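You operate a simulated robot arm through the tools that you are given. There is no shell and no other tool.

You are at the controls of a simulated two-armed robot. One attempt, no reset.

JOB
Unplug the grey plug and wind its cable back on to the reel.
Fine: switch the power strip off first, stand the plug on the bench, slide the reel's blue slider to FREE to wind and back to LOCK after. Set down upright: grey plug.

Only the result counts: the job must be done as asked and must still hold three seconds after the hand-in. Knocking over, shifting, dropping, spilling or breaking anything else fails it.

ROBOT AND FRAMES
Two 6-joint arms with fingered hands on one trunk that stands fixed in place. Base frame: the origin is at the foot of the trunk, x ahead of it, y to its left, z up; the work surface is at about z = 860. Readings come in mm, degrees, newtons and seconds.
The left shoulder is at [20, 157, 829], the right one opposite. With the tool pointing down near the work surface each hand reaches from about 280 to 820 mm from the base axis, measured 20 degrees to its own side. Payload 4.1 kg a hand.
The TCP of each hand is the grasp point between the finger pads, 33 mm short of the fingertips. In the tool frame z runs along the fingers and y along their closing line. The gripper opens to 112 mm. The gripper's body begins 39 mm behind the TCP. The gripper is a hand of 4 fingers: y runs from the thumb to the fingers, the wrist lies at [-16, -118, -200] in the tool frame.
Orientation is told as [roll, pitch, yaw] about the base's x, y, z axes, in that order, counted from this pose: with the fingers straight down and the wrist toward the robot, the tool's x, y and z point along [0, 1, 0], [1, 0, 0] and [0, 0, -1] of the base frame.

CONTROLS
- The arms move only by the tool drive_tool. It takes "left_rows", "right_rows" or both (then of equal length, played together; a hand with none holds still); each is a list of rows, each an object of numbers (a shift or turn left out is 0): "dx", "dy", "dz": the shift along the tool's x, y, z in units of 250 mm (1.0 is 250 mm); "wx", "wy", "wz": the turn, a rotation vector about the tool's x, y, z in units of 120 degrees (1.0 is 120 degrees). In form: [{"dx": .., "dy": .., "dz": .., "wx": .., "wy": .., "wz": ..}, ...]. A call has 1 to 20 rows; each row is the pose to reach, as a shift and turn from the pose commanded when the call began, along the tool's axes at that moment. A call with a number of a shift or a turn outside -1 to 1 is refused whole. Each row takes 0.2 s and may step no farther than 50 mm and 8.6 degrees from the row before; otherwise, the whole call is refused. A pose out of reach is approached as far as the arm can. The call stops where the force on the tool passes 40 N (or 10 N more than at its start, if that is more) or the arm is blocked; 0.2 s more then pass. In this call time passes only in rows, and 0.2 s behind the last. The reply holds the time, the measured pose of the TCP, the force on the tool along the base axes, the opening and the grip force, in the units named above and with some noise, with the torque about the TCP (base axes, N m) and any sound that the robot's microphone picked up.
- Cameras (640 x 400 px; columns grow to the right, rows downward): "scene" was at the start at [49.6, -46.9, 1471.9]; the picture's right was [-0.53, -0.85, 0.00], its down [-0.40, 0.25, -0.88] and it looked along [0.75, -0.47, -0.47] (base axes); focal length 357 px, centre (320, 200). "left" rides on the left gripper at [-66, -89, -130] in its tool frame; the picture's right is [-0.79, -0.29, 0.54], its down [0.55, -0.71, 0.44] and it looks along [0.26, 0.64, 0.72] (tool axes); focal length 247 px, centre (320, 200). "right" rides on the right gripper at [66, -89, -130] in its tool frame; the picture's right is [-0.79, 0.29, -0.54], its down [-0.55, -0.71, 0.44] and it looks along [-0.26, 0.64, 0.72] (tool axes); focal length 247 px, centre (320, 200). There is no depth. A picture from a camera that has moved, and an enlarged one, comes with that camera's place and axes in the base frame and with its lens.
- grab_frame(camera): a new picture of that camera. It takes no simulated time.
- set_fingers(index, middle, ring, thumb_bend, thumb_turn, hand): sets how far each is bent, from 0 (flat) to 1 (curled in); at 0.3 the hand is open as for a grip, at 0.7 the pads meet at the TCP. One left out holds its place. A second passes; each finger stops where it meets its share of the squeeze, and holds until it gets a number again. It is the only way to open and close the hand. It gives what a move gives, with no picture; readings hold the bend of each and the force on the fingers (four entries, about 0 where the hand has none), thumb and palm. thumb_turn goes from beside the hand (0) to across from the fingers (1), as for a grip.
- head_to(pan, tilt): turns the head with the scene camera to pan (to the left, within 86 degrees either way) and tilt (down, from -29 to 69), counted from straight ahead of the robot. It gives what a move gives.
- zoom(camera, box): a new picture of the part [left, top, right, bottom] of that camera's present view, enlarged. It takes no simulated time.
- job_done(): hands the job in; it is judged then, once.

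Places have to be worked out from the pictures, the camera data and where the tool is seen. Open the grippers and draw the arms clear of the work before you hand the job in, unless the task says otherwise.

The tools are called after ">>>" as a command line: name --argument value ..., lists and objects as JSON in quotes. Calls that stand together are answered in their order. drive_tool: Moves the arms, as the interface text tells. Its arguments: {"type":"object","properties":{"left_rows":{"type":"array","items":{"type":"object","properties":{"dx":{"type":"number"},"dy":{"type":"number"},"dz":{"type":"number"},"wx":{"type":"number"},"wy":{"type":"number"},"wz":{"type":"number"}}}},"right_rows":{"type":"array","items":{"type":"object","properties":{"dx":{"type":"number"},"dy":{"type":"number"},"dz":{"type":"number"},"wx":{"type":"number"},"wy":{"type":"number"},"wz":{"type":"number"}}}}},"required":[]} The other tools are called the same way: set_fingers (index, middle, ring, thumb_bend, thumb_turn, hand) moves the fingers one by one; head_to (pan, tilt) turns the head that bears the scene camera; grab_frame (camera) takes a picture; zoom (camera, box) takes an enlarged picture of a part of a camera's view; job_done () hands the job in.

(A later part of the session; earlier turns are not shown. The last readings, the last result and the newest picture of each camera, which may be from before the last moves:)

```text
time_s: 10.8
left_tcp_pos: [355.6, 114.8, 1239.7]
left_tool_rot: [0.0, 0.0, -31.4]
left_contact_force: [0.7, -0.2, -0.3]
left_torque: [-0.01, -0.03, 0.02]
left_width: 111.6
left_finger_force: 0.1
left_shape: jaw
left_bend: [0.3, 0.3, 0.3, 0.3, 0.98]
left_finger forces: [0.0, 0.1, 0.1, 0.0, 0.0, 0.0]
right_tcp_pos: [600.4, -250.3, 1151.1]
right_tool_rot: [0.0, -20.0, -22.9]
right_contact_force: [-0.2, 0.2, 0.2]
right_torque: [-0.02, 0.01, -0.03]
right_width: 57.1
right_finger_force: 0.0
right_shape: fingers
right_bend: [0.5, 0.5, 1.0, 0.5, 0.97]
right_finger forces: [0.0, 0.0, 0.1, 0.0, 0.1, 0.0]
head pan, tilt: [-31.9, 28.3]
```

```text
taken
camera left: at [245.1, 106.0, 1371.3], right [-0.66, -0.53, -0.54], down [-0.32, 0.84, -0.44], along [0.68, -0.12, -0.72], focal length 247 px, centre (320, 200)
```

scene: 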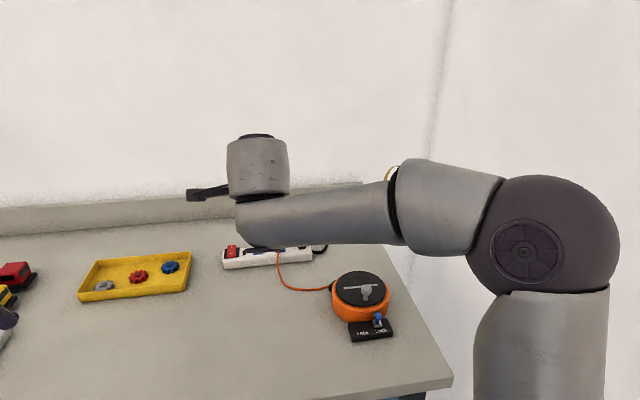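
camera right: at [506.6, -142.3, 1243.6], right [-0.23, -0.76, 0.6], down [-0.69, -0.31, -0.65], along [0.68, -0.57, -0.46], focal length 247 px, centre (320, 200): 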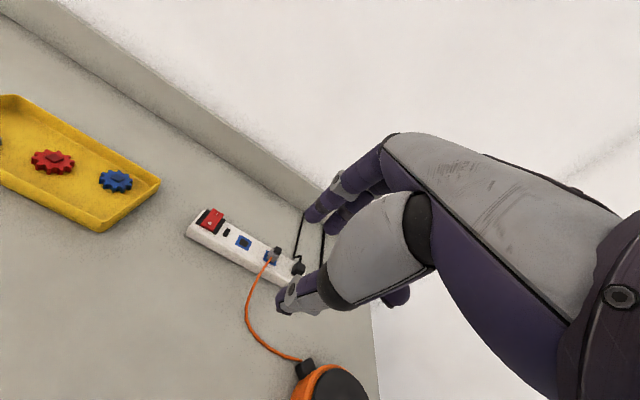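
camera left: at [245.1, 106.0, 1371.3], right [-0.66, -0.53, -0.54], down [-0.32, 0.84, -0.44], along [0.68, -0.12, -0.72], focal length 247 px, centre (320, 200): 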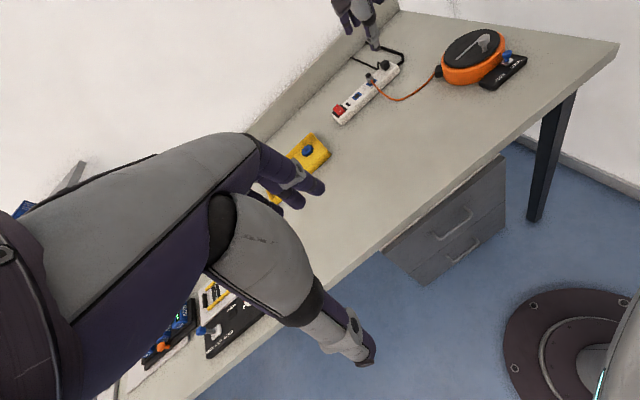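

The scene camera is blocked by the forearm, so I'll use the left hand as a second viewpoint: move it to look at the strip from the left side. First half of that move plus the turn now.

>>> drive_tool --left_rows '[{"dx": -0.005, "dy": 0.092, "dz": 0.051, "wx": -0.027, "wy": -0.01, "wz": 0.056}, {"dx": -0.01, "dy": 0.183, "dz": 0.101, "wx": -0.053, "wy": -0.02, "wz": 0.111}, {"dx": -0.015, "dy": 0.275, "dz": 0.152, "wx": -0.08, "wy": -0.03, "wz": 0.167}, {"dx": -0.019, "dy": 0.367, "dz": 0.203, "wx": -0.107, "wy": -0.039, "wz": 0.223}, {"dx": -0.024, "dy": 0.458, "dz": 0.253, "wx": -0.133, "wy": -0.049, "wz": 0.278}, {"dx": -0.029, "dy": 0.55, "dz": 0.304, "wx": -0.16, "wy": -0.059, "wz": 0.334}]'

>>> grab_frame --camera "left"

```text
time_s: 12.2
left_tcp_pos: [468.4, 39.3, 1165.5]
left_tool_rot: [0.1, -20.1, -72.1]
left_contact_force: [-0.8, 0.1, 0.1]
left_torque: [-0.01, -0.02, 0.02]
left_width: 111.8
left_finger_force: 0.1
left_shape: jaw
left_bend: [0.3, 0.3, 0.3, 0.3, 0.98]
left_finger forces: [0.0, 0.1, 0.1, 0.0, 0.0, 0.0]
right_tcp_pos: [599.3, -250.5, 1152.4]
right_tool_rot: [-0.1, -20.1, -23.0]
right_contact_force: [-1.2, 0.3, 1.2]
right_torque: [-0.01, -0.05, 0.01]
right_width: 57.0
right_finger_force: 0.1
right_shape: fingers
right_bend: [0.5, 0.5, 1.0, 0.5, 0.97]
right_finger forces: [0.0, 0.0, 0.0, 0.1, 0.0, 0.2]
head pan, tilt: [-31.9, 28.3]
```

```text
taken
camera left: at [366.6, 141.5, 1257.1], right [-0.78, -0.17, -0.6], down [0.37, 0.66, -0.65], along [0.51, -0.73, -0.46], focal length 247 px, centre (320, 200)
```

left: 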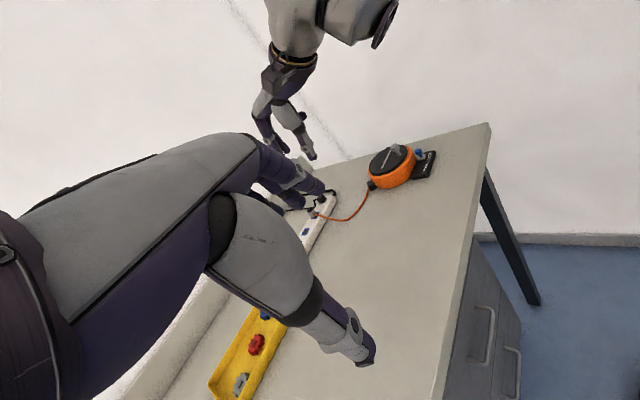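

The left view now shows the right hand from the side. I'll curl the left fingers to clear its view, then zoom at the right hand.

>>> set_fingers --hand "left" --index 1.0 --middle 1.0 --ring 1.0 --thumb_bend 0.3 --thumb_turn 0.0

>>> grab_frame --camera "left"

>>> zoom --camera "left" --box '[220, 30, 360, 180]'

```text
time_s: 13.2
left_tcp_pos: [469.0, 39.8, 1163.8]
left_tool_rot: [0.0, -20.1, -72.0]
left_contact_force: [0.2, -0.7, -0.3]
left_torque: [0.01, -0.03, 0.0]
left_width: 104.7
left_finger_force: 0.1
left_shape: fingers
left_bend: [1.0, 1.0, 1.0, 0.3, 0.0]
left_finger forces: [0.1, 0.1, 0.0, 0.0, 0.0, 0.0]
right_tcp_pos: [598.8, -251.3, 1150.8]
right_tool_rot: [0.0, -20.0, -22.9]
right_contact_force: [-0.5, -0.5, -0.5]
right_torque: [0.01, 0.02, 0.0]
right_width: 57.2
right_finger_force: 0.0
right_shape: fingers
right_bend: [0.5, 0.5, 1.0, 0.5, 0.97]
right_finger forces: [0.0, 0.0, 0.0, 0.1, 0.0, 0.0]
head pan, tilt: [-31.9, 28.3]
```

```text
taken
camera left: at [366.8, 141.3, 1257.0], right [-0.78, -0.17, -0.6], down [0.37, 0.66, -0.65], along [0.51, -0.73, -0.46], focal length 247 px, centre (320, 200)
```

left: 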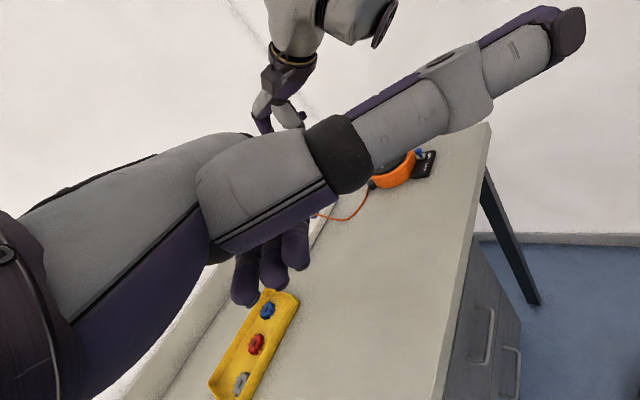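

```text
2.67 times, centred on (290, 105) of left
camera zoom: at [366.8, 141.3, 1257.0], right [-0.78, -0.17, -0.6], down [0.37, 0.66, -0.65], along [0.51, -0.73, -0.46], focal length 659 px, centre (400, 453)
```

zoom: 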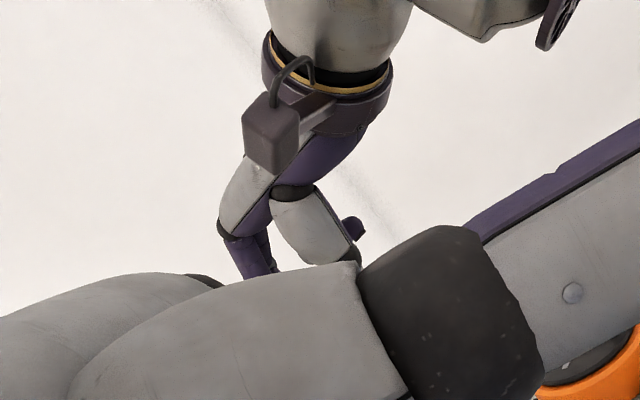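

The sideways thumb blocks the view; I'll fold it across into a fist instead.

>>> set_fingers --hand "left" --thumb_turn 1.0 --thumb_bend 1.0

>>> grab_frame --camera "left"

>>> zoom --camera "left" --box '[220, 30, 360, 180]'

```text
time_s: 14.2
left_tcp_pos: [468.6, 39.4, 1165.4]
left_tool_rot: [0.0, -20.1, -72.0]
left_contact_force: [0.6, 0.4, 0.1]
left_torque: [-0.02, 0.02, 0.01]
left_width: 47.9
left_finger_force: 0.1
left_shape: fingers
left_bend: [0.99, 1.0, 1.0, 0.99, 0.81]
left_finger forces: [0.0, 0.0, 0.0, 0.0, 0.1, 0.0]
right_tcp_pos: [599.3, -250.9, 1151.0]
right_tool_rot: [0.1, -20.1, -22.9]
right_contact_force: [0.4, 0.3, -0.3]
right_torque: [0.01, -0.01, -0.01]
right_width: 57.3
right_finger_force: 0.2
right_shape: fingers
right_bend: [0.5, 0.5, 1.0, 0.5, 0.97]
right_finger forces: [0.1, 0.1, 0.1, 0.0, 0.1, 0.0]
head pan, tilt: [-31.9, 28.3]
```

```text
taken
camera left: at [366.8, 141.3, 1257.0], right [-0.78, -0.17, -0.6], down [0.37, 0.66, -0.65], along [0.51, -0.73, -0.46], focal length 247 px, centre (320, 200)
```

left: 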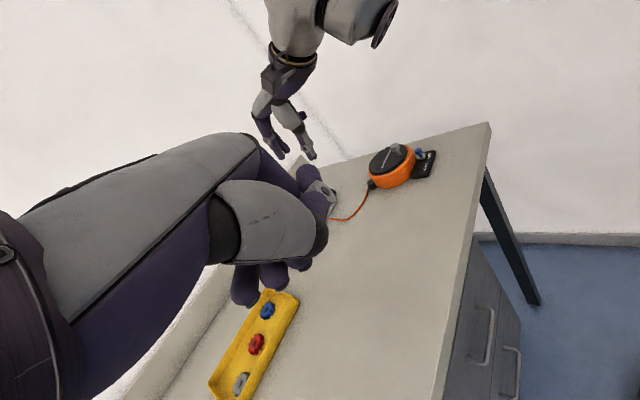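

```text
2.67 times, centred on (290, 105) of left
camera zoom: at [366.8, 141.3, 1257.0], right [-0.78, -0.17, -0.6], down [0.37, 0.66, -0.65], along [0.51, -0.73, -0.46], focal length 659 px, centre (400, 453)
```

zoom: 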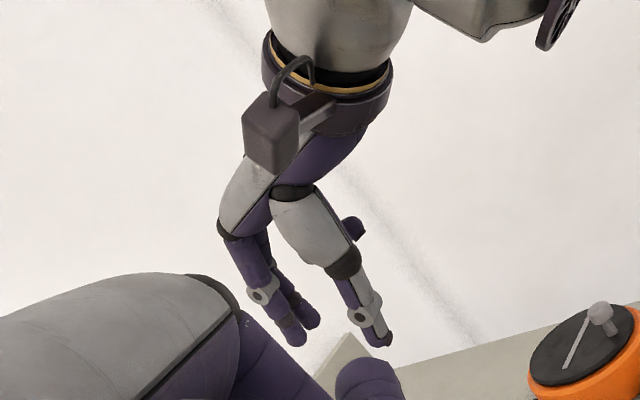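

This view shows thumb and fingers well. I'll shift the left arm closer and less turned, so the plug falls in the clear upper-right part of its picture.

>>> drive_tool --left_rows '[{"dx": 0.115, "dy": 0.044, "dz": 0.11, "wx": 0.01, "wy": 0.012, "wz": -0.033}, {"dx": 0.23, "dy": 0.087, "dz": 0.22, "wx": 0.021, "wy": 0.024, "wz": -0.066}, {"dx": 0.346, "dy": 0.131, "dz": 0.331, "wx": 0.032, "wy": 0.037, "wz": -0.1}, {"dx": 0.461, "dy": 0.175, "dz": 0.441, "wx": 0.042, "wy": 0.049, "wz": -0.133}]'

>>> grab_frame --camera "left"

```text
time_s: 15.2
left_tcp_pos: [602.6, 2.0, 1076.0]
left_tool_rot: [0.9, -15.2, -55.2]
left_contact_force: [0.1, 0.9, 1.1]
left_torque: [-0.02, -0.07, -0.05]
left_width: 48.2
left_finger_force: 0.0
left_shape: fingers
left_bend: [0.99, 1.0, 1.0, 0.99, 0.81]
left_finger forces: [0.0, 0.1, 0.0, 0.0, 0.1, 0.0]
right_tcp_pos: [600.2, -250.1, 1151.3]
right_tool_rot: [0.0, -20.1, -23.0]
right_contact_force: [-0.1, -0.2, 0.8]
right_torque: [-0.02, 0.0, 0.01]
right_width: 57.1
right_finger_force: 0.0
right_shape: fingers
right_bend: [0.5, 0.5, 1.0, 0.5, 0.97]
right_finger forces: [0.0, 0.0, 0.0, 0.0, 0.1, 0.0]
head pan, tilt: [-31.9, 28.3]
```

```text
taken
camera left: at [477.9, 61.1, 1177.2], right [-0.72, -0.34, -0.61], down [0.13, 0.79, -0.6], along [0.68, -0.51, -0.52], focal length 247 px, centre (320, 200)
```

left: 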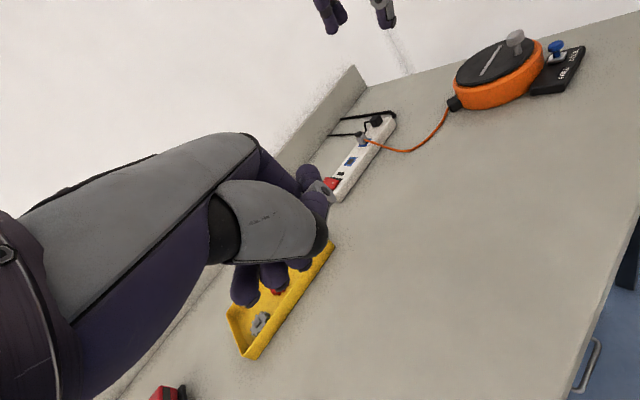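

This is a great side view of both plug and reel. I'll zoom on each to refine heights and positions.

>>> zoom --camera "left" --box '[320, 100, 420, 165]'

>>> zoom --camera "left" --box '[440, 20, 600, 120]'

>>> zoom --camera "right" --box '[180, 190, 320, 290]'

```text
6.15 times, centred on (370, 132) of left
camera zoom: at [477.9, 61.1, 1177.2], right [-0.72, -0.34, -0.61], down [0.13, 0.79, -0.6], along [0.68, -0.51, -0.52], focal length 1520 px, centre (12, 615)
```

zoom: 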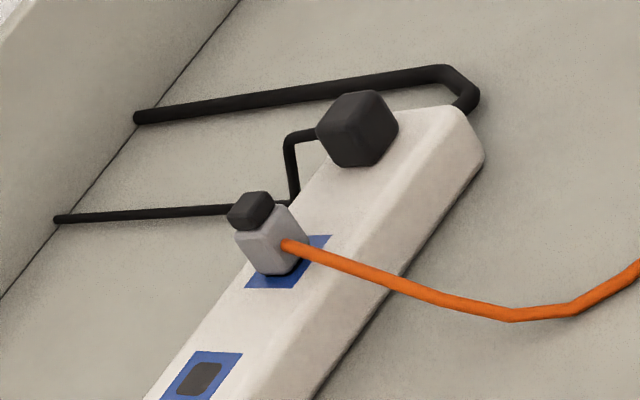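

```text
4.00 times, centred on (520, 70) of left
camera zoom: at [477.9, 61.1, 1177.2], right [-0.72, -0.34, -0.61], down [0.13, 0.79, -0.6], along [0.68, -0.51, -0.52], focal length 988 px, centre (-480, 720)
```

zoom: 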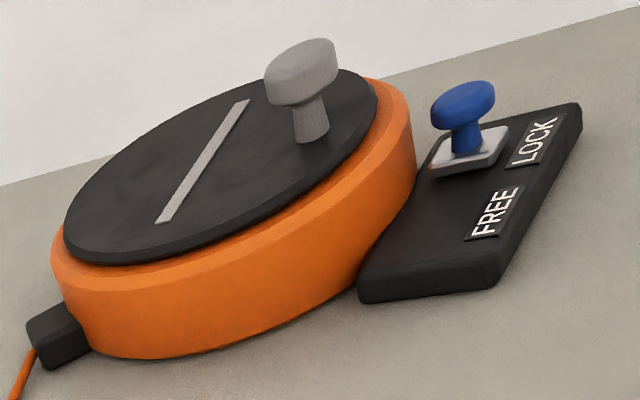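

```text
4.00 times, centred on (250, 240) of right
camera zoom: at [506.2, -142.1, 1243.8], right [-0.23, -0.76, 0.6], down [-0.69, -0.31, -0.65], along [0.68, -0.57, -0.46], focal length 988 px, centre (600, 40)
```

zoom: 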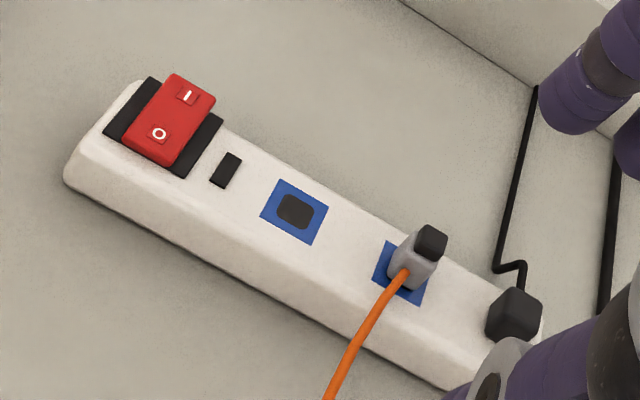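

Plug sits at about (782,-378), top z≈917, cable leaving its robot-facing side at mid-height. I bring the half-open right hand (20° tilt) to ~60 mm above the grasp pose, along the approach axis.

>>> drive_tool --right_rows '[{"dx": -0.031, "dy": 0.08, "dz": 0.138}, {"dx": -0.062, "dy": 0.16, "dz": 0.277}, {"dx": -0.093, "dy": 0.24, "dz": 0.415}, {"dx": -0.123, "dy": 0.319, "dz": 0.553}, {"dx": -0.154, "dy": 0.399, "dz": 0.692}, {"dx": -0.185, "dy": 0.479, "dz": 0.83}]'

>>> zoom --camera "left" --box '[300, 30, 440, 160]'

>>> zoom --camera "right" --box '[220, 190, 400, 320]'

>>> zoom --camera "scene" --box '[210, 180, 330, 280]'

```text
time_s: 16.6
left_tcp_pos: [601.9, 0.6, 1075.3]
left_tool_rot: [0.8, -15.1, -55.2]
left_contact_force: [-0.4, -0.8, 0.1]
left_torque: [0.0, -0.02, -0.01]
left_width: 48.2
left_finger_force: 0.0
left_shape: fingers
left_bend: [0.99, 1.0, 1.0, 0.99, 0.81]
left_finger forces: [0.1, 0.0, 0.0, 0.0, 0.0, 0.1]
right_tcp_pos: [750.1, -362.1, 1002.1]
right_tool_rot: [0.0, -20.2, -22.9]
right_contact_force: [-1.6, -0.3, 0.5]
right_torque: [0.01, -0.02, -0.01]
right_width: 57.5
right_finger_force: 0.1
right_shape: fingers
right_bend: [0.5, 0.5, 1.0, 0.5, 0.97]
right_finger forces: [0.0, 0.0, 0.0, 0.0, 0.0, 0.0]
head pan, tilt: [-31.9, 28.3]
```

```text
3.08 times, centred on (370, 95) of left
camera zoom: at [477.6, 61.2, 1177.2], right [-0.72, -0.34, -0.61], down [0.13, 0.79, -0.6], along [0.68, -0.51, -0.52], focal length 760 px, centre (166, 523)
```

zoom: 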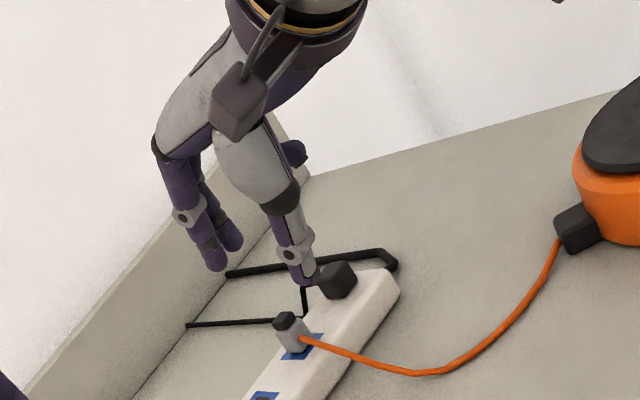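

```text
3.08 times, centred on (310, 255) of right
camera zoom: at [655.8, -253.2, 1091.9], right [-0.23, -0.76, 0.6], down [-0.69, -0.31, -0.65], along [0.68, -0.57, -0.46], focal length 760 px, centre (351, 31)
```

zoom: 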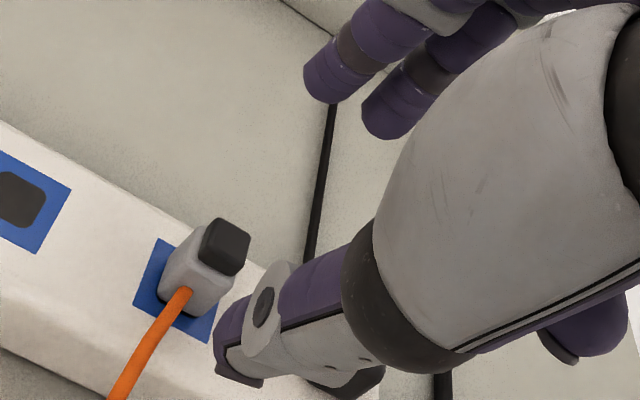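

```text
4.00 times, centred on (270, 230) of scene
camera zoom: at [49.1, -46.7, 1472.0], right [-0.53, -0.85, 0.0], down [-0.4, 0.25, -0.88], along [0.75, -0.47, -0.47], focal length 1428 px, centre (520, 80)
```

zoom: 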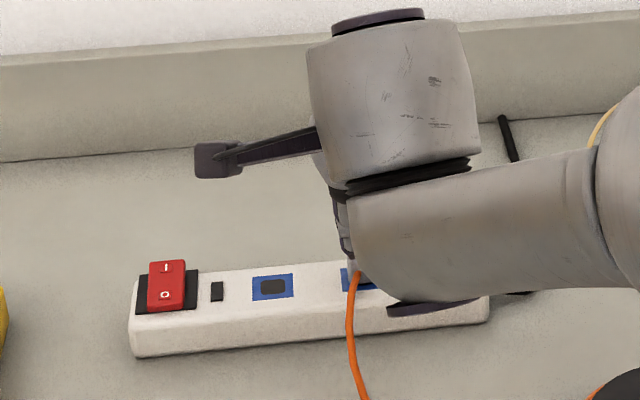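

Projections confirm the plug at (782,-377). I advance ~40 mm along the tool axis and look again before straddling the plug.

>>> drive_tool --right_rows '[{"dx": -0.001, "dz": 0.08}, {"dx": -0.003, "dz": 0.158}]'

>>> zoom --camera "left" --box '[320, 70, 420, 150]'

>>> zoom --camera "right" --box '[220, 190, 400, 320]'

```text
time_s: 17.2
left_tcp_pos: [602.3, 0.6, 1076.1]
left_tool_rot: [0.8, -15.1, -55.2]
left_contact_force: [0.1, -0.7, 0.8]
left_torque: [0.0, 0.04, 0.01]
left_width: 48.3
left_finger_force: 0.0
left_shape: fingers
left_bend: [0.99, 1.0, 1.0, 0.99, 0.81]
left_finger forces: [0.1, 0.1, 0.0, 0.0, 0.1, 0.0]
right_tcp_pos: [764.1, -367.5, 961.1]
right_tool_rot: [0.0, -20.0, -23.0]
right_contact_force: [0.3, -0.3, -0.8]
right_torque: [-0.01, 0.02, -0.01]
right_width: 56.9
right_finger_force: 0.0
right_shape: fingers
right_bend: [0.5, 0.5, 1.0, 0.5, 0.97]
right_finger forces: [0.0, 0.1, 0.0, 0.1, 0.0, 0.1]
head pan, tilt: [-31.9, 28.3]
```

```text
5.00 times, centred on (370, 110) of left
camera zoom: at [477.8, 61.1, 1177.0], right [-0.72, -0.34, -0.61], down [0.13, 0.79, -0.6], along [0.68, -0.51, -0.52], focal length 1235 px, centre (70, 650)
```

zoom: 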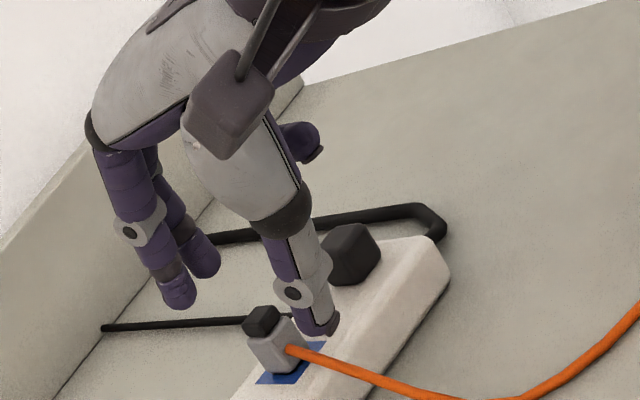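

```text
3.08 times, centred on (310, 255) of right
camera zoom: at [670.2, -258.8, 1053.3], right [-0.23, -0.76, 0.6], down [-0.69, -0.31, -0.65], along [0.68, -0.57, -0.46], focal length 760 px, centre (351, 31)
```

zoom: 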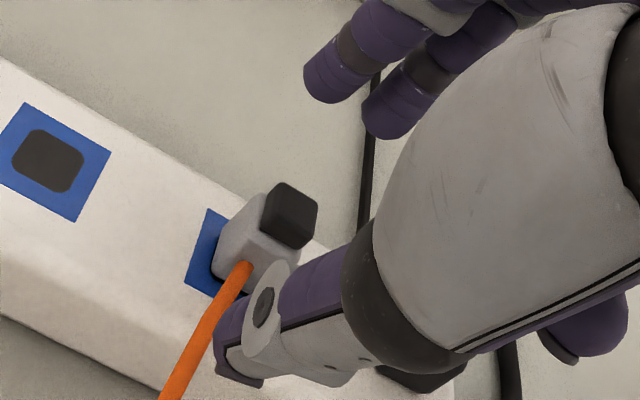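

Tip geometry fits a simple model (thumb tip lower than the fingertips when tilted), so a symmetric pinch would put the thumb on the cable. I back off ~50 mm and test an asymmetric pinch in the air: fingers straighter, thumb more curled.

>>> drive_tool --right_rows '[{"dz": -0.1}, {"dz": -0.22}]'

>>> set_fingers --hand "right" --index 0.45 --middle 0.45 --thumb_bend 0.85

>>> zoom --camera "left" --box '[300, 30, 400, 110]'

>>> grab_frame --camera "right"

```text
time_s: 17.8
left_tcp_pos: [601.7, 0.0, 1073.7]
left_tool_rot: [0.9, -15.1, -55.1]
left_contact_force: [-0.2, -0.2, -0.2]
left_torque: [-0.01, 0.01, -0.04]
left_width: 48.1
left_finger_force: 0.0
left_shape: fingers
left_bend: [0.99, 1.0, 1.0, 0.99, 0.81]
left_finger forces: [0.0, 0.0, 0.1, 0.0, 0.0, 0.0]
right_tcp_pos: [747.2, -362.8, 1012.4]
right_tool_rot: [-0.1, -20.0, -23.0]
right_contact_force: [-0.6, 0.1, -0.3]
right_torque: [0.01, 0.01, -0.03]
right_width: 57.0
right_finger_force: 0.0
right_shape: fingers
right_bend: [0.5, 0.5, 1.0, 0.5, 0.97]
right_finger forces: [0.0, 0.2, 0.0, 0.0, 0.1, 0.0]
head pan, tilt: [-31.9, 28.3]
```

```text
time_s: 18.8
left_tcp_pos: [601.2, 1.1, 1075.1]
left_tool_rot: [0.8, -15.1, -55.3]
left_contact_force: [-0.8, 0.3, 0.3]
left_torque: [0.0, 0.01, 0.01]
left_width: 47.8
left_finger_force: 0.0
left_shape: fingers
left_bend: [0.99, 1.0, 1.0, 0.99, 0.81]
left_finger forces: [0.0, 0.1, 0.0, 0.0, 0.0, 0.0]
right_tcp_pos: [747.1, -362.1, 1013.6]
right_tool_rot: [0.0, -20.0, -22.9]
right_contact_force: [0.4, 0.5, 0.9]
right_torque: [0.01, 0.01, 0.0]
right_width: 14.8
right_finger_force: 0.0
right_shape: fingers
right_bend: [0.45, 0.45, 1.0, 0.85, 0.97]
right_finger forces: [0.0, 0.1, 0.0, 0.0, 0.1, 0.0]
head pan, tilt: [-31.9, 28.3]
```

```text
5.00 times, centred on (350, 70) of left
camera zoom: at [478.0, 61.0, 1177.0], right [-0.72, -0.34, -0.61], down [0.13, 0.79, -0.6], along [0.68, -0.51, -0.53], focal length 1235 px, centre (170, 850)
```

zoom: 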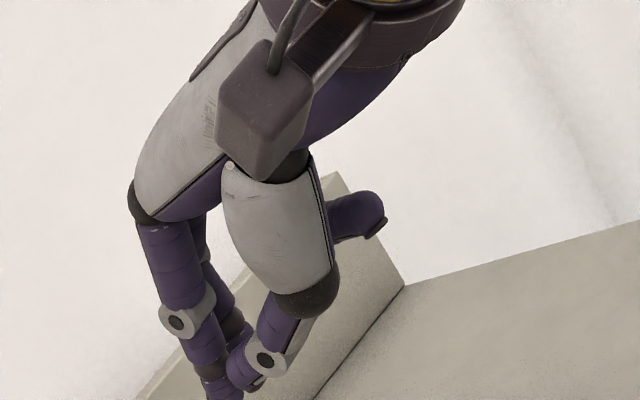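

```text
taken
camera right: at [653.7, -253.7, 1105.3], right [-0.23, -0.76, 0.6], down [-0.69, -0.31, -0.65], along [0.68, -0.57, -0.46], focal length 247 px, centre (320, 200)
```

right: 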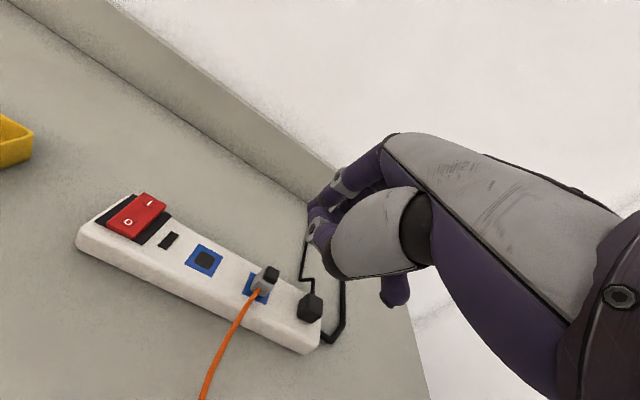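

The asymmetric pose leaves a 14.8 mm gap, close to the plug's size. Let me see the tips more closely.

>>> zoom --camera "left" --box '[320, 60, 400, 130]'

>>> zoom --camera "right" --box '[280, 160, 360, 240]'

```text
5.71 times, centred on (360, 95) of left
camera zoom: at [478.0, 61.0, 1177.0], right [-0.72, -0.34, -0.61], down [0.13, 0.79, -0.6], along [0.68, -0.51, -0.53], focal length 1411 px, centre (91, 800)
```

zoom: 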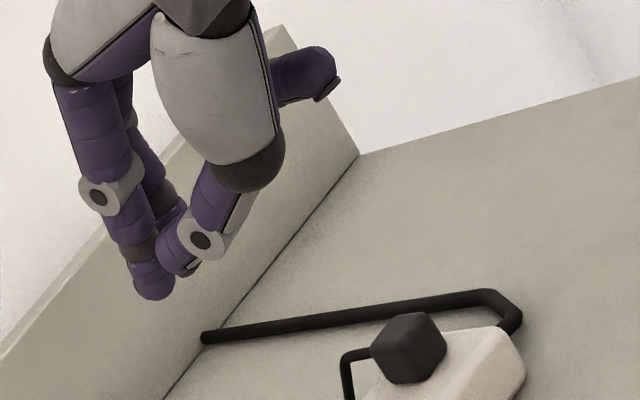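

```text
5.00 times, centred on (320, 200) of right
camera zoom: at [653.7, -253.7, 1105.3], right [-0.23, -0.76, 0.6], down [-0.69, -0.31, -0.65], along [0.68, -0.57, -0.46], focal length 1235 px, centre (320, 200)
```

zoom: 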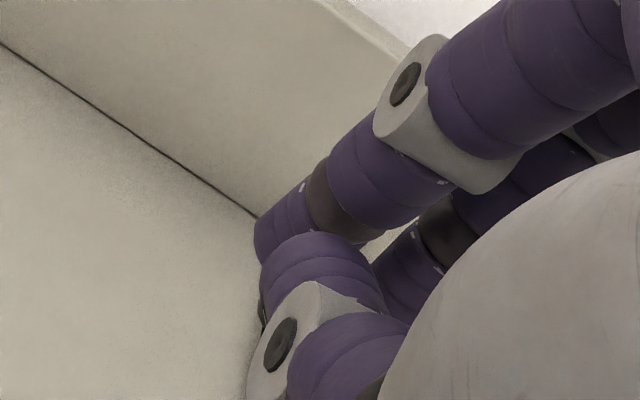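

The thumb tip now sits ~7 mm higher than the fingertips — good for gripping above the cable. I set a ~31 mm gap (fingers 0.38, thumb 0.80), reduce tilt to 15°, and move to ~35 mm above the grasp height.

>>> set_fingers --hand "right" --index 0.38 --middle 0.38 --thumb_bend 0.79

>>> drive_tool --right_rows '[{"dy": -0.028, "dz": 0.104, "wx": 0.021}, {"dy": -0.056, "dz": 0.208, "wx": 0.042}]'

>>> zoom --camera "left" --box '[320, 80, 410, 150]'

>>> zoom --camera "right" --box '[230, 160, 360, 270]'

```text
time_s: 19.8
left_tcp_pos: [601.6, 0.7, 1075.0]
left_tool_rot: [0.8, -15.1, -55.2]
left_contact_force: [-0.3, -0.2, -0.3]
left_torque: [-0.03, 0.03, 0.01]
left_width: 48.1
left_finger_force: 0.1
left_shape: fingers
left_bend: [0.99, 1.0, 1.0, 0.99, 0.81]
left_finger forces: [0.0, 0.0, 0.0, 0.0, 0.0, 0.0]
right_tcp_pos: [747.3, -363.9, 1014.9]
right_tool_rot: [0.0, -20.0, -22.9]
right_contact_force: [-0.6, -0.8, 0.3]
right_torque: [0.01, -0.01, 0.01]
right_width: 28.8
right_finger_force: 0.0
right_shape: fingers
right_bend: [0.38, 0.38, 1.0, 0.79, 0.97]
right_finger forces: [0.1, 0.0, 0.0, 0.1, 0.0, 0.1]
head pan, tilt: [-31.9, 28.3]
```

```text
time_s: 20.4
left_tcp_pos: [602.7, 1.3, 1074.5]
left_tool_rot: [0.9, -15.1, -55.2]
left_contact_force: [-0.6, 0.0, -0.3]
left_torque: [-0.01, -0.01, -0.01]
left_width: 48.1
left_finger_force: 0.1
left_shape: fingers
left_bend: [0.99, 1.0, 1.0, 0.99, 0.81]
left_finger forces: [0.2, 0.0, 0.1, 0.0, 0.0, 0.0]
right_tcp_pos: [752.2, -362.6, 960.5]
right_tool_rot: [0.0, -14.9, -22.9]
right_contact_force: [0.2, -0.3, -0.2]
right_torque: [-0.02, 0.0, -0.01]
right_width: 28.8
right_finger_force: 0.1
right_shape: fingers
right_bend: [0.38, 0.38, 1.0, 0.79, 0.97]
right_finger forces: [0.0, 0.1, 0.0, 0.0, 0.0, 0.0]
head pan, tilt: [-31.9, 28.3]
```

```text
5.71 times, centred on (365, 115) of left
camera zoom: at [477.8, 61.1, 1177.1], right [-0.72, -0.34, -0.61], down [0.13, 0.79, -0.6], along [0.68, -0.51, -0.52], focal length 1411 px, centre (63, 686)
```

zoom: 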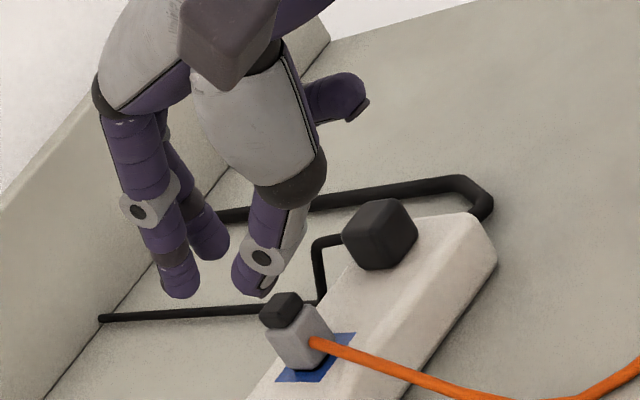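

```text
3.64 times, centred on (295, 215) of right
camera zoom: at [666.9, -256.9, 1063.0], right [-0.18, -0.78, 0.59], down [-0.74, -0.29, -0.6], along [0.64, -0.55, -0.53], focal length 898 px, centre (411, 146)
```

zoom: 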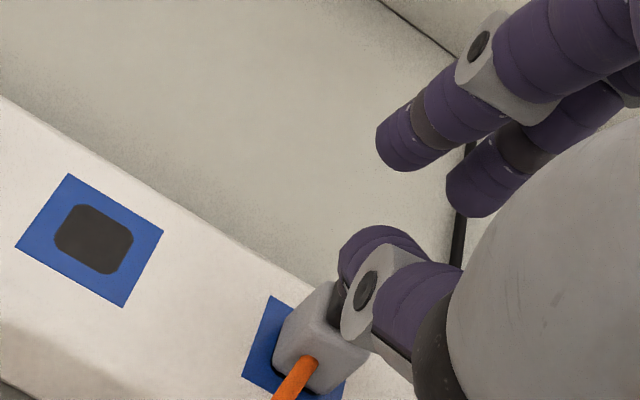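

The model predicts the thumb will pass just in front of the plug above the cable and the fingers behind it. I descend 20 mm and check.

>>> drive_tool --right_rows '[{"dx": -0.002, "dy": -0.01, "dz": 0.038}, {"dx": -0.004, "dy": -0.021, "dz": 0.077}]'

>>> zoom --camera "left" --box '[340, 100, 410, 150]'

>>> zoom --camera "right" --box '[230, 160, 360, 270]'

```text
time_s: 21.0
left_tcp_pos: [600.8, 1.3, 1074.4]
left_tool_rot: [0.8, -15.2, -55.3]
left_contact_force: [0.7, 0.4, -0.3]
left_torque: [-0.01, 0.01, -0.05]
left_width: 48.0
left_finger_force: 0.1
left_shape: fingers
left_bend: [0.99, 1.0, 1.0, 0.99, 0.81]
left_finger forces: [0.1, 0.0, 0.0, 0.0, 0.0, 0.0]
right_tcp_pos: [750.8, -362.8, 940.5]
right_tool_rot: [0.0, -15.0, -22.9]
right_contact_force: [-0.3, 0.1, 0.5]
right_torque: [0.02, 0.01, -0.01]
right_width: 29.0
right_finger_force: 0.1
right_shape: fingers
right_bend: [0.38, 0.38, 1.0, 0.79, 0.97]
right_finger forces: [0.1, 0.1, 0.0, 0.0, 0.0, 0.1]
head pan, tilt: [-31.9, 28.3]
```

```text
8.00 times, centred on (375, 125) of left
camera zoom: at [477.9, 61.1, 1177.0], right [-0.72, -0.34, -0.61], down [0.13, 0.79, -0.6], along [0.68, -0.51, -0.53], focal length 1976 px, centre (-120, 800)
```

zoom: 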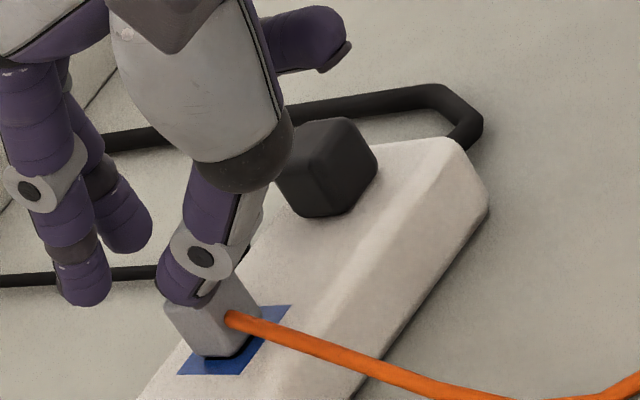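

```text
3.64 times, centred on (295, 215) of right
camera zoom: at [666.4, -257.5, 1043.3], right [-0.18, -0.78, 0.59], down [-0.74, -0.29, -0.6], along [0.64, -0.55, -0.53], focal length 898 px, centre (411, 146)
```

zoom: 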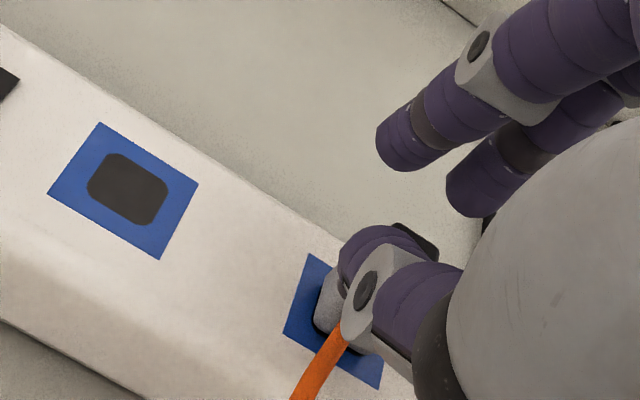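

The thumb tip looks only ~1–3 mm in front of the plug's face, while the fingers have ~10 mm behind. I shift 4 mm toward the robot and then descend the remaining 16 mm.

>>> drive_tool --right_rows '[{"dy": -0.0156, "dz": -0.004}, {"dy": -0.024, "dz": 0.028}, {"dy": -0.033, "dz": 0.06}]'

>>> zoom --camera "left" --box '[340, 100, 410, 150]'

>>> zoom --camera "right" --box '[230, 160, 360, 270]'

```text
time_s: 21.8
left_tcp_pos: [602.2, 1.3, 1075.1]
left_tool_rot: [0.9, -15.1, -55.2]
left_contact_force: [-0.4, -0.2, -0.7]
left_torque: [0.0, 0.0, -0.03]
left_width: 48.1
left_finger_force: 0.0
left_shape: fingers
left_bend: [0.99, 1.0, 1.0, 0.99, 0.81]
left_finger forces: [0.0, 0.0, 0.0, 0.0, 0.0, 0.0]
right_tcp_pos: [747.2, -363.4, 924.2]
right_tool_rot: [0.0, -14.9, -23.0]
right_contact_force: [0.2, -0.4, 0.1]
right_torque: [-0.01, 0.02, -0.03]
right_width: 28.9
right_finger_force: 0.1
right_shape: fingers
right_bend: [0.38, 0.38, 1.0, 0.79, 0.97]
right_finger forces: [0.1, 0.0, 0.0, 0.0, 0.0, 0.0]
head pan, tilt: [-31.9, 28.3]
```

```text
8.00 times, centred on (375, 125) of left
camera zoom: at [477.9, 61.1, 1177.0], right [-0.72, -0.34, -0.61], down [0.13, 0.79, -0.6], along [0.68, -0.51, -0.53], focal length 1976 px, centre (-120, 800)
```

zoom: 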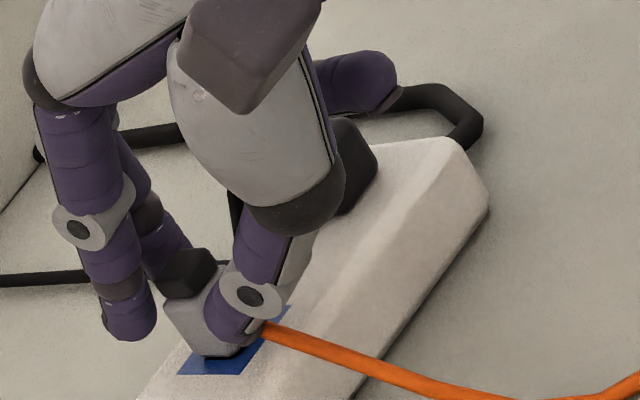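

```text
3.64 times, centred on (295, 215) of right
camera zoom: at [661.1, -257.5, 1026.7], right [-0.18, -0.78, 0.59], down [-0.74, -0.29, -0.6], along [0.64, -0.55, -0.53], focal length 898 px, centre (411, 146)
```

zoom: 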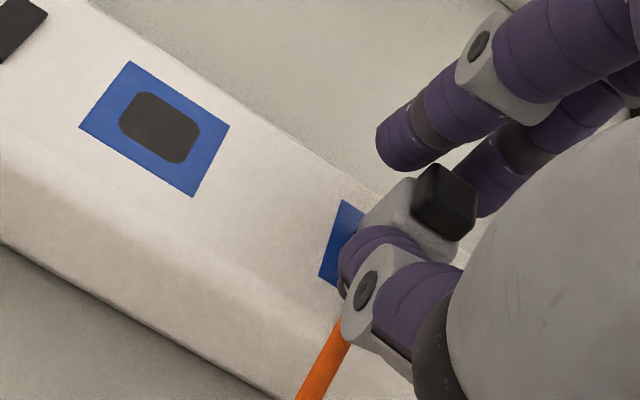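

The plug's cap is now neatly between thumb (front) and index/middle (behind), no contact yet. I close the pinch.

>>> set_fingers --hand "right" --index 0.52 --middle 0.52 --thumb_bend 0.9

>>> zoom --camera "left" --box '[340, 100, 410, 150]'

>>> zoom --camera "right" --box '[230, 160, 360, 270]'

```text
time_s: 22.8
left_tcp_pos: [601.1, 0.1, 1074.5]
left_tool_rot: [0.8, -15.1, -55.2]
left_contact_force: [-0.2, 0.0, -0.4]
left_torque: [0.0, -0.02, 0.01]
left_width: 48.1
left_finger_force: 0.0
left_shape: fingers
left_bend: [0.99, 1.0, 1.0, 0.99, 0.81]
left_finger forces: [0.0, 0.0, 0.0, 0.1, 0.0, 0.0]
right_tcp_pos: [746.2, -363.1, 923.8]
right_tool_rot: [0.0, -15.1, -22.8]
right_contact_force: [6.2, -3.9, 5.4]
right_torque: [-0.2, -0.3, -0.02]
right_width: 17.7
right_finger_force: 12.7
right_shape: fingers
right_bend: [0.43, 0.47, 1.0, 0.87, 0.97]
right_finger forces: [10.1, 7.0, 0.1, 0.0, 7.9, 0.0]
head pan, tilt: [-31.9, 28.3]
```

```text
8.00 times, centred on (375, 125) of left
camera zoom: at [478.0, 61.0, 1177.0], right [-0.72, -0.34, -0.61], down [0.13, 0.79, -0.6], along [0.68, -0.51, -0.53], focal length 1976 px, centre (-120, 800)
```

zoom: 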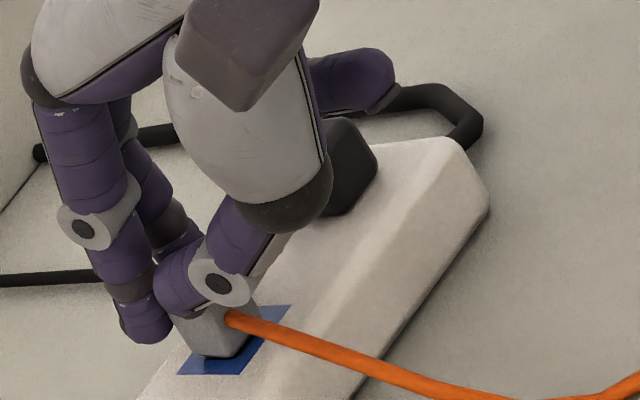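

```text
3.64 times, centred on (295, 215) of right
camera zoom: at [661.3, -257.8, 1027.2], right [-0.18, -0.78, 0.59], down [-0.74, -0.29, -0.61], along [0.64, -0.55, -0.53], focal length 898 px, centre (411, 146)
```

zoom: 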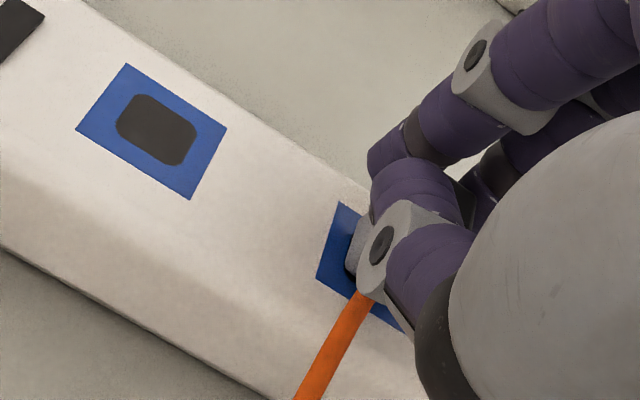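

Contacts register on index, middle and thumb (10/7/8 N). I zoom in to check that the thumb is on the plug's front and not on top of it.

>>> zoom --camera "left" --box '[345, 122, 380, 147]'

>>> zoom --camera "right" --box '[290, 195, 340, 235]'

>>> zoom --camera "scene" --box '[240, 215, 310, 265]'

```text
16.00 times, centred on (362, 134) of left
camera zoom: at [478.0, 61.0, 1177.0], right [-0.72, -0.34, -0.61], down [0.13, 0.79, -0.6], along [0.68, -0.51, -0.53], focal length 3952 px, centre (-360, 1248)
```

zoom: 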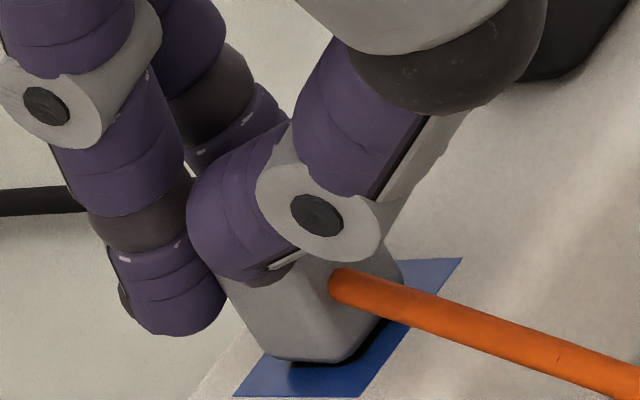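

```text
10.00 times, centred on (315, 215) of right
camera zoom: at [661.3, -257.8, 1027.2], right [-0.18, -0.78, 0.59], down [-0.74, -0.29, -0.61], along [0.64, -0.55, -0.53], focal length 2470 px, centre (370, 50)
```

zoom: 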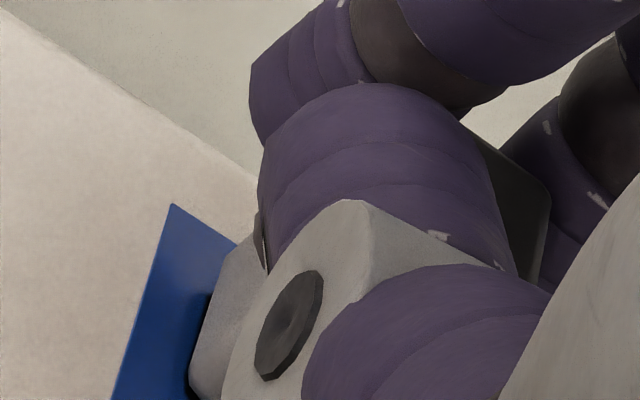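

```text
8.00 times, centred on (275, 240) of scene
camera zoom: at [49.6, -47.0, 1471.9], right [-0.53, -0.85, 0.0], down [-0.4, 0.25, -0.88], along [0.75, -0.47, -0.47], focal length 2857 px, centre (680, -120)
```

zoom: 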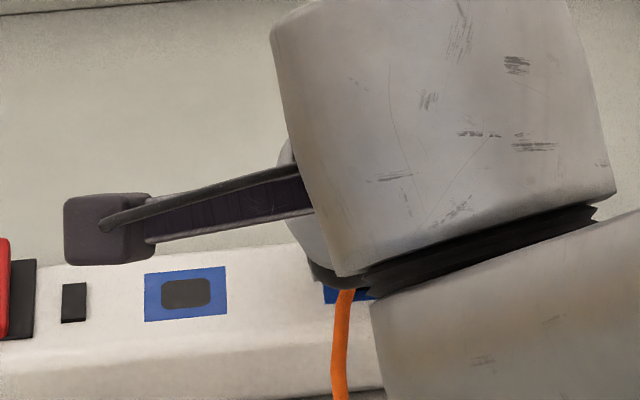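

The close-ups show the thumb passes to the left (+x) of the cap, partly pressing down on the shoulder. I reopen, lift 2 mm and shift the hand ~8 mm to the right (-x) to centre the thumb on the plug.

>>> set_fingers --hand "right" --index 0.38 --middle 0.38 --thumb_bend 0.79

>>> drive_tool --right_rows '[{"dx": -0.016, "dy": 0.002, "dz": -0.008}, {"dx": -0.032, "dy": 0.002, "dz": -0.008}]'

>>> zoom --camera "left" --box '[345, 115, 395, 147]'

>>> zoom --camera "right" --box '[270, 180, 350, 240]'

```text
time_s: 23.8
left_tcp_pos: [602.1, 1.2, 1075.0]
left_tool_rot: [0.7, -15.2, -55.1]
left_contact_force: [0.7, -0.3, 0.4]
left_torque: [0.03, 0.01, -0.05]
left_width: 48.0
left_finger_force: 0.0
left_shape: fingers
left_bend: [0.99, 1.0, 1.0, 0.99, 0.81]
left_finger forces: [0.0, 0.0, 0.1, 0.0, 0.0, 0.0]
right_tcp_pos: [747.9, -363.7, 923.7]
right_tool_rot: [0.0, -15.0, -22.9]
right_contact_force: [-0.1, 0.4, -1.0]
right_torque: [0.01, 0.02, -0.02]
right_width: 29.1
right_finger_force: 0.0
right_shape: fingers
right_bend: [0.38, 0.38, 1.0, 0.79, 0.97]
right_finger forces: [0.1, 0.0, 0.1, 0.1, 0.1, 0.1]
head pan, tilt: [-31.9, 28.3]
```

```text
time_s: 24.4
left_tcp_pos: [602.5, 0.8, 1075.5]
left_tool_rot: [0.7, -15.1, -55.1]
left_contact_force: [-0.5, -0.6, -0.4]
left_torque: [-0.01, 0.02, 0.0]
left_width: 48.0
left_finger_force: 0.2
left_shape: fingers
left_bend: [0.99, 1.0, 1.0, 0.99, 0.81]
left_finger forces: [0.0, 0.1, 0.0, 0.1, 0.0, 0.0]
right_tcp_pos: [745.1, -370.3, 925.2]
right_tool_rot: [0.0, -15.0, -22.9]
right_contact_force: [-0.7, 0.4, 0.0]
right_torque: [-0.05, -0.02, 0.01]
right_width: 29.2
right_finger_force: 0.0
right_shape: fingers
right_bend: [0.38, 0.38, 1.0, 0.79, 0.97]
right_finger forces: [0.0, 0.0, 0.0, 0.0, 0.1, 0.1]
head pan, tilt: [-31.9, 28.3]
```

```text
12.50 times, centred on (370, 131) of left
camera zoom: at [478.0, 61.1, 1177.0], right [-0.72, -0.34, -0.61], down [0.13, 0.79, -0.6], along [0.68, -0.51, -0.53], focal length 3087 px, centre (-305, 1062)
```

zoom: 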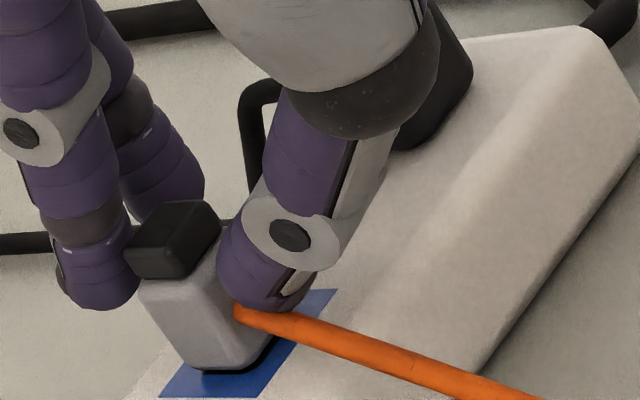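

```text
6.67 times, centred on (310, 210) of right
camera zoom: at [658.9, -264.9, 1028.4], right [-0.18, -0.78, 0.59], down [-0.74, -0.29, -0.6], along [0.64, -0.55, -0.53], focal length 1646 px, centre (387, 133)
```

zoom: 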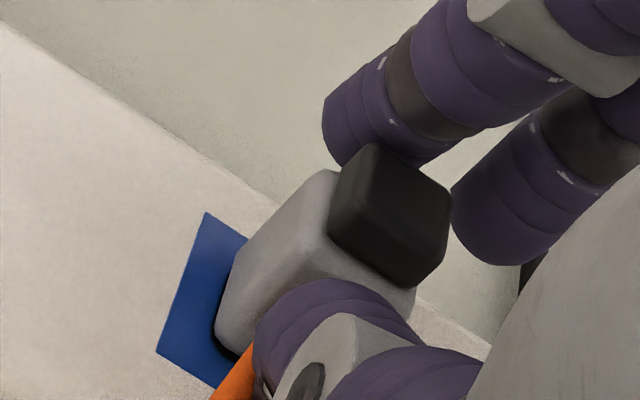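

Thumb is now centred in front of the cap with the index directly behind. I close thumb and index only, leaving the middle finger open.

>>> set_fingers --hand "right" --index 0.55 --thumb_bend 0.92

>>> zoom --camera "left" --box '[345, 115, 395, 147]'

>>> zoom --camera "right" --box '[270, 180, 350, 240]'

```text
time_s: 25.4
left_tcp_pos: [601.3, 0.3, 1073.9]
left_tool_rot: [0.8, -15.0, -55.2]
left_contact_force: [0.2, -0.6, -0.5]
left_torque: [-0.02, 0.01, -0.02]
left_width: 48.2
left_finger_force: 0.1
left_shape: fingers
left_bend: [0.99, 1.0, 1.0, 0.99, 0.81]
left_finger forces: [0.1, 0.0, 0.0, 0.0, 0.1, 0.0]
right_tcp_pos: [744.4, -370.2, 925.4]
right_tool_rot: [0.1, -15.0, -22.9]
right_contact_force: [-0.3, -1.3, -0.6]
right_torque: [0.03, 0.01, -0.02]
right_width: 18.1
right_finger_force: 11.1
right_shape: fingers
right_bend: [0.42, 0.38, 1.0, 0.88, 0.97]
right_finger forces: [10.7, 0.1, 0.0, 0.0, 11.3, 0.0]
head pan, tilt: [-31.9, 28.3]
```

```text
12.50 times, centred on (370, 131) of left
camera zoom: at [478.0, 61.0, 1177.0], right [-0.72, -0.34, -0.61], down [0.13, 0.79, -0.6], along [0.68, -0.51, -0.53], focal length 3087 px, centre (-305, 1062)
```

zoom: 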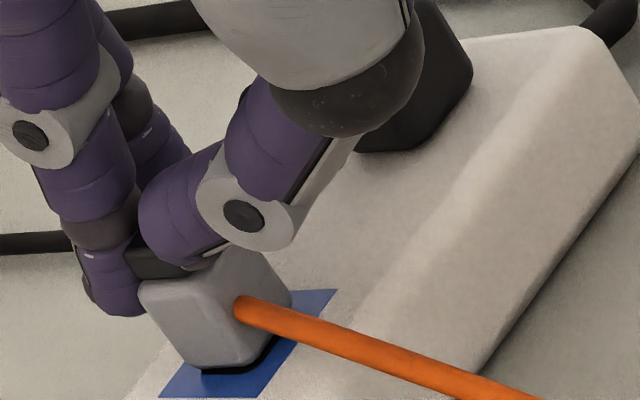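

```text
6.67 times, centred on (310, 210) of right
camera zoom: at [658.9, -265.0, 1028.5], right [-0.18, -0.78, 0.59], down [-0.74, -0.29, -0.6], along [0.64, -0.55, -0.53], focal length 1646 px, centre (387, 133)
```

zoom: 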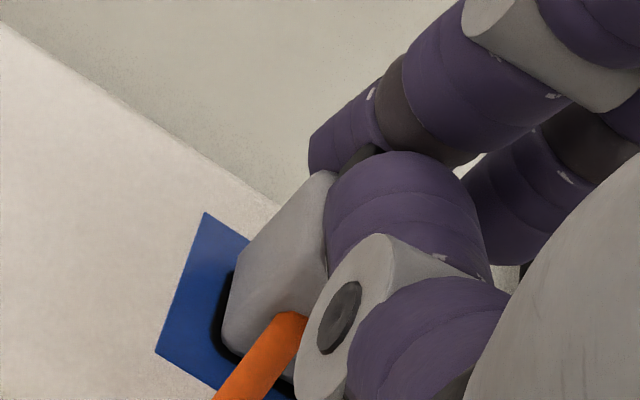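

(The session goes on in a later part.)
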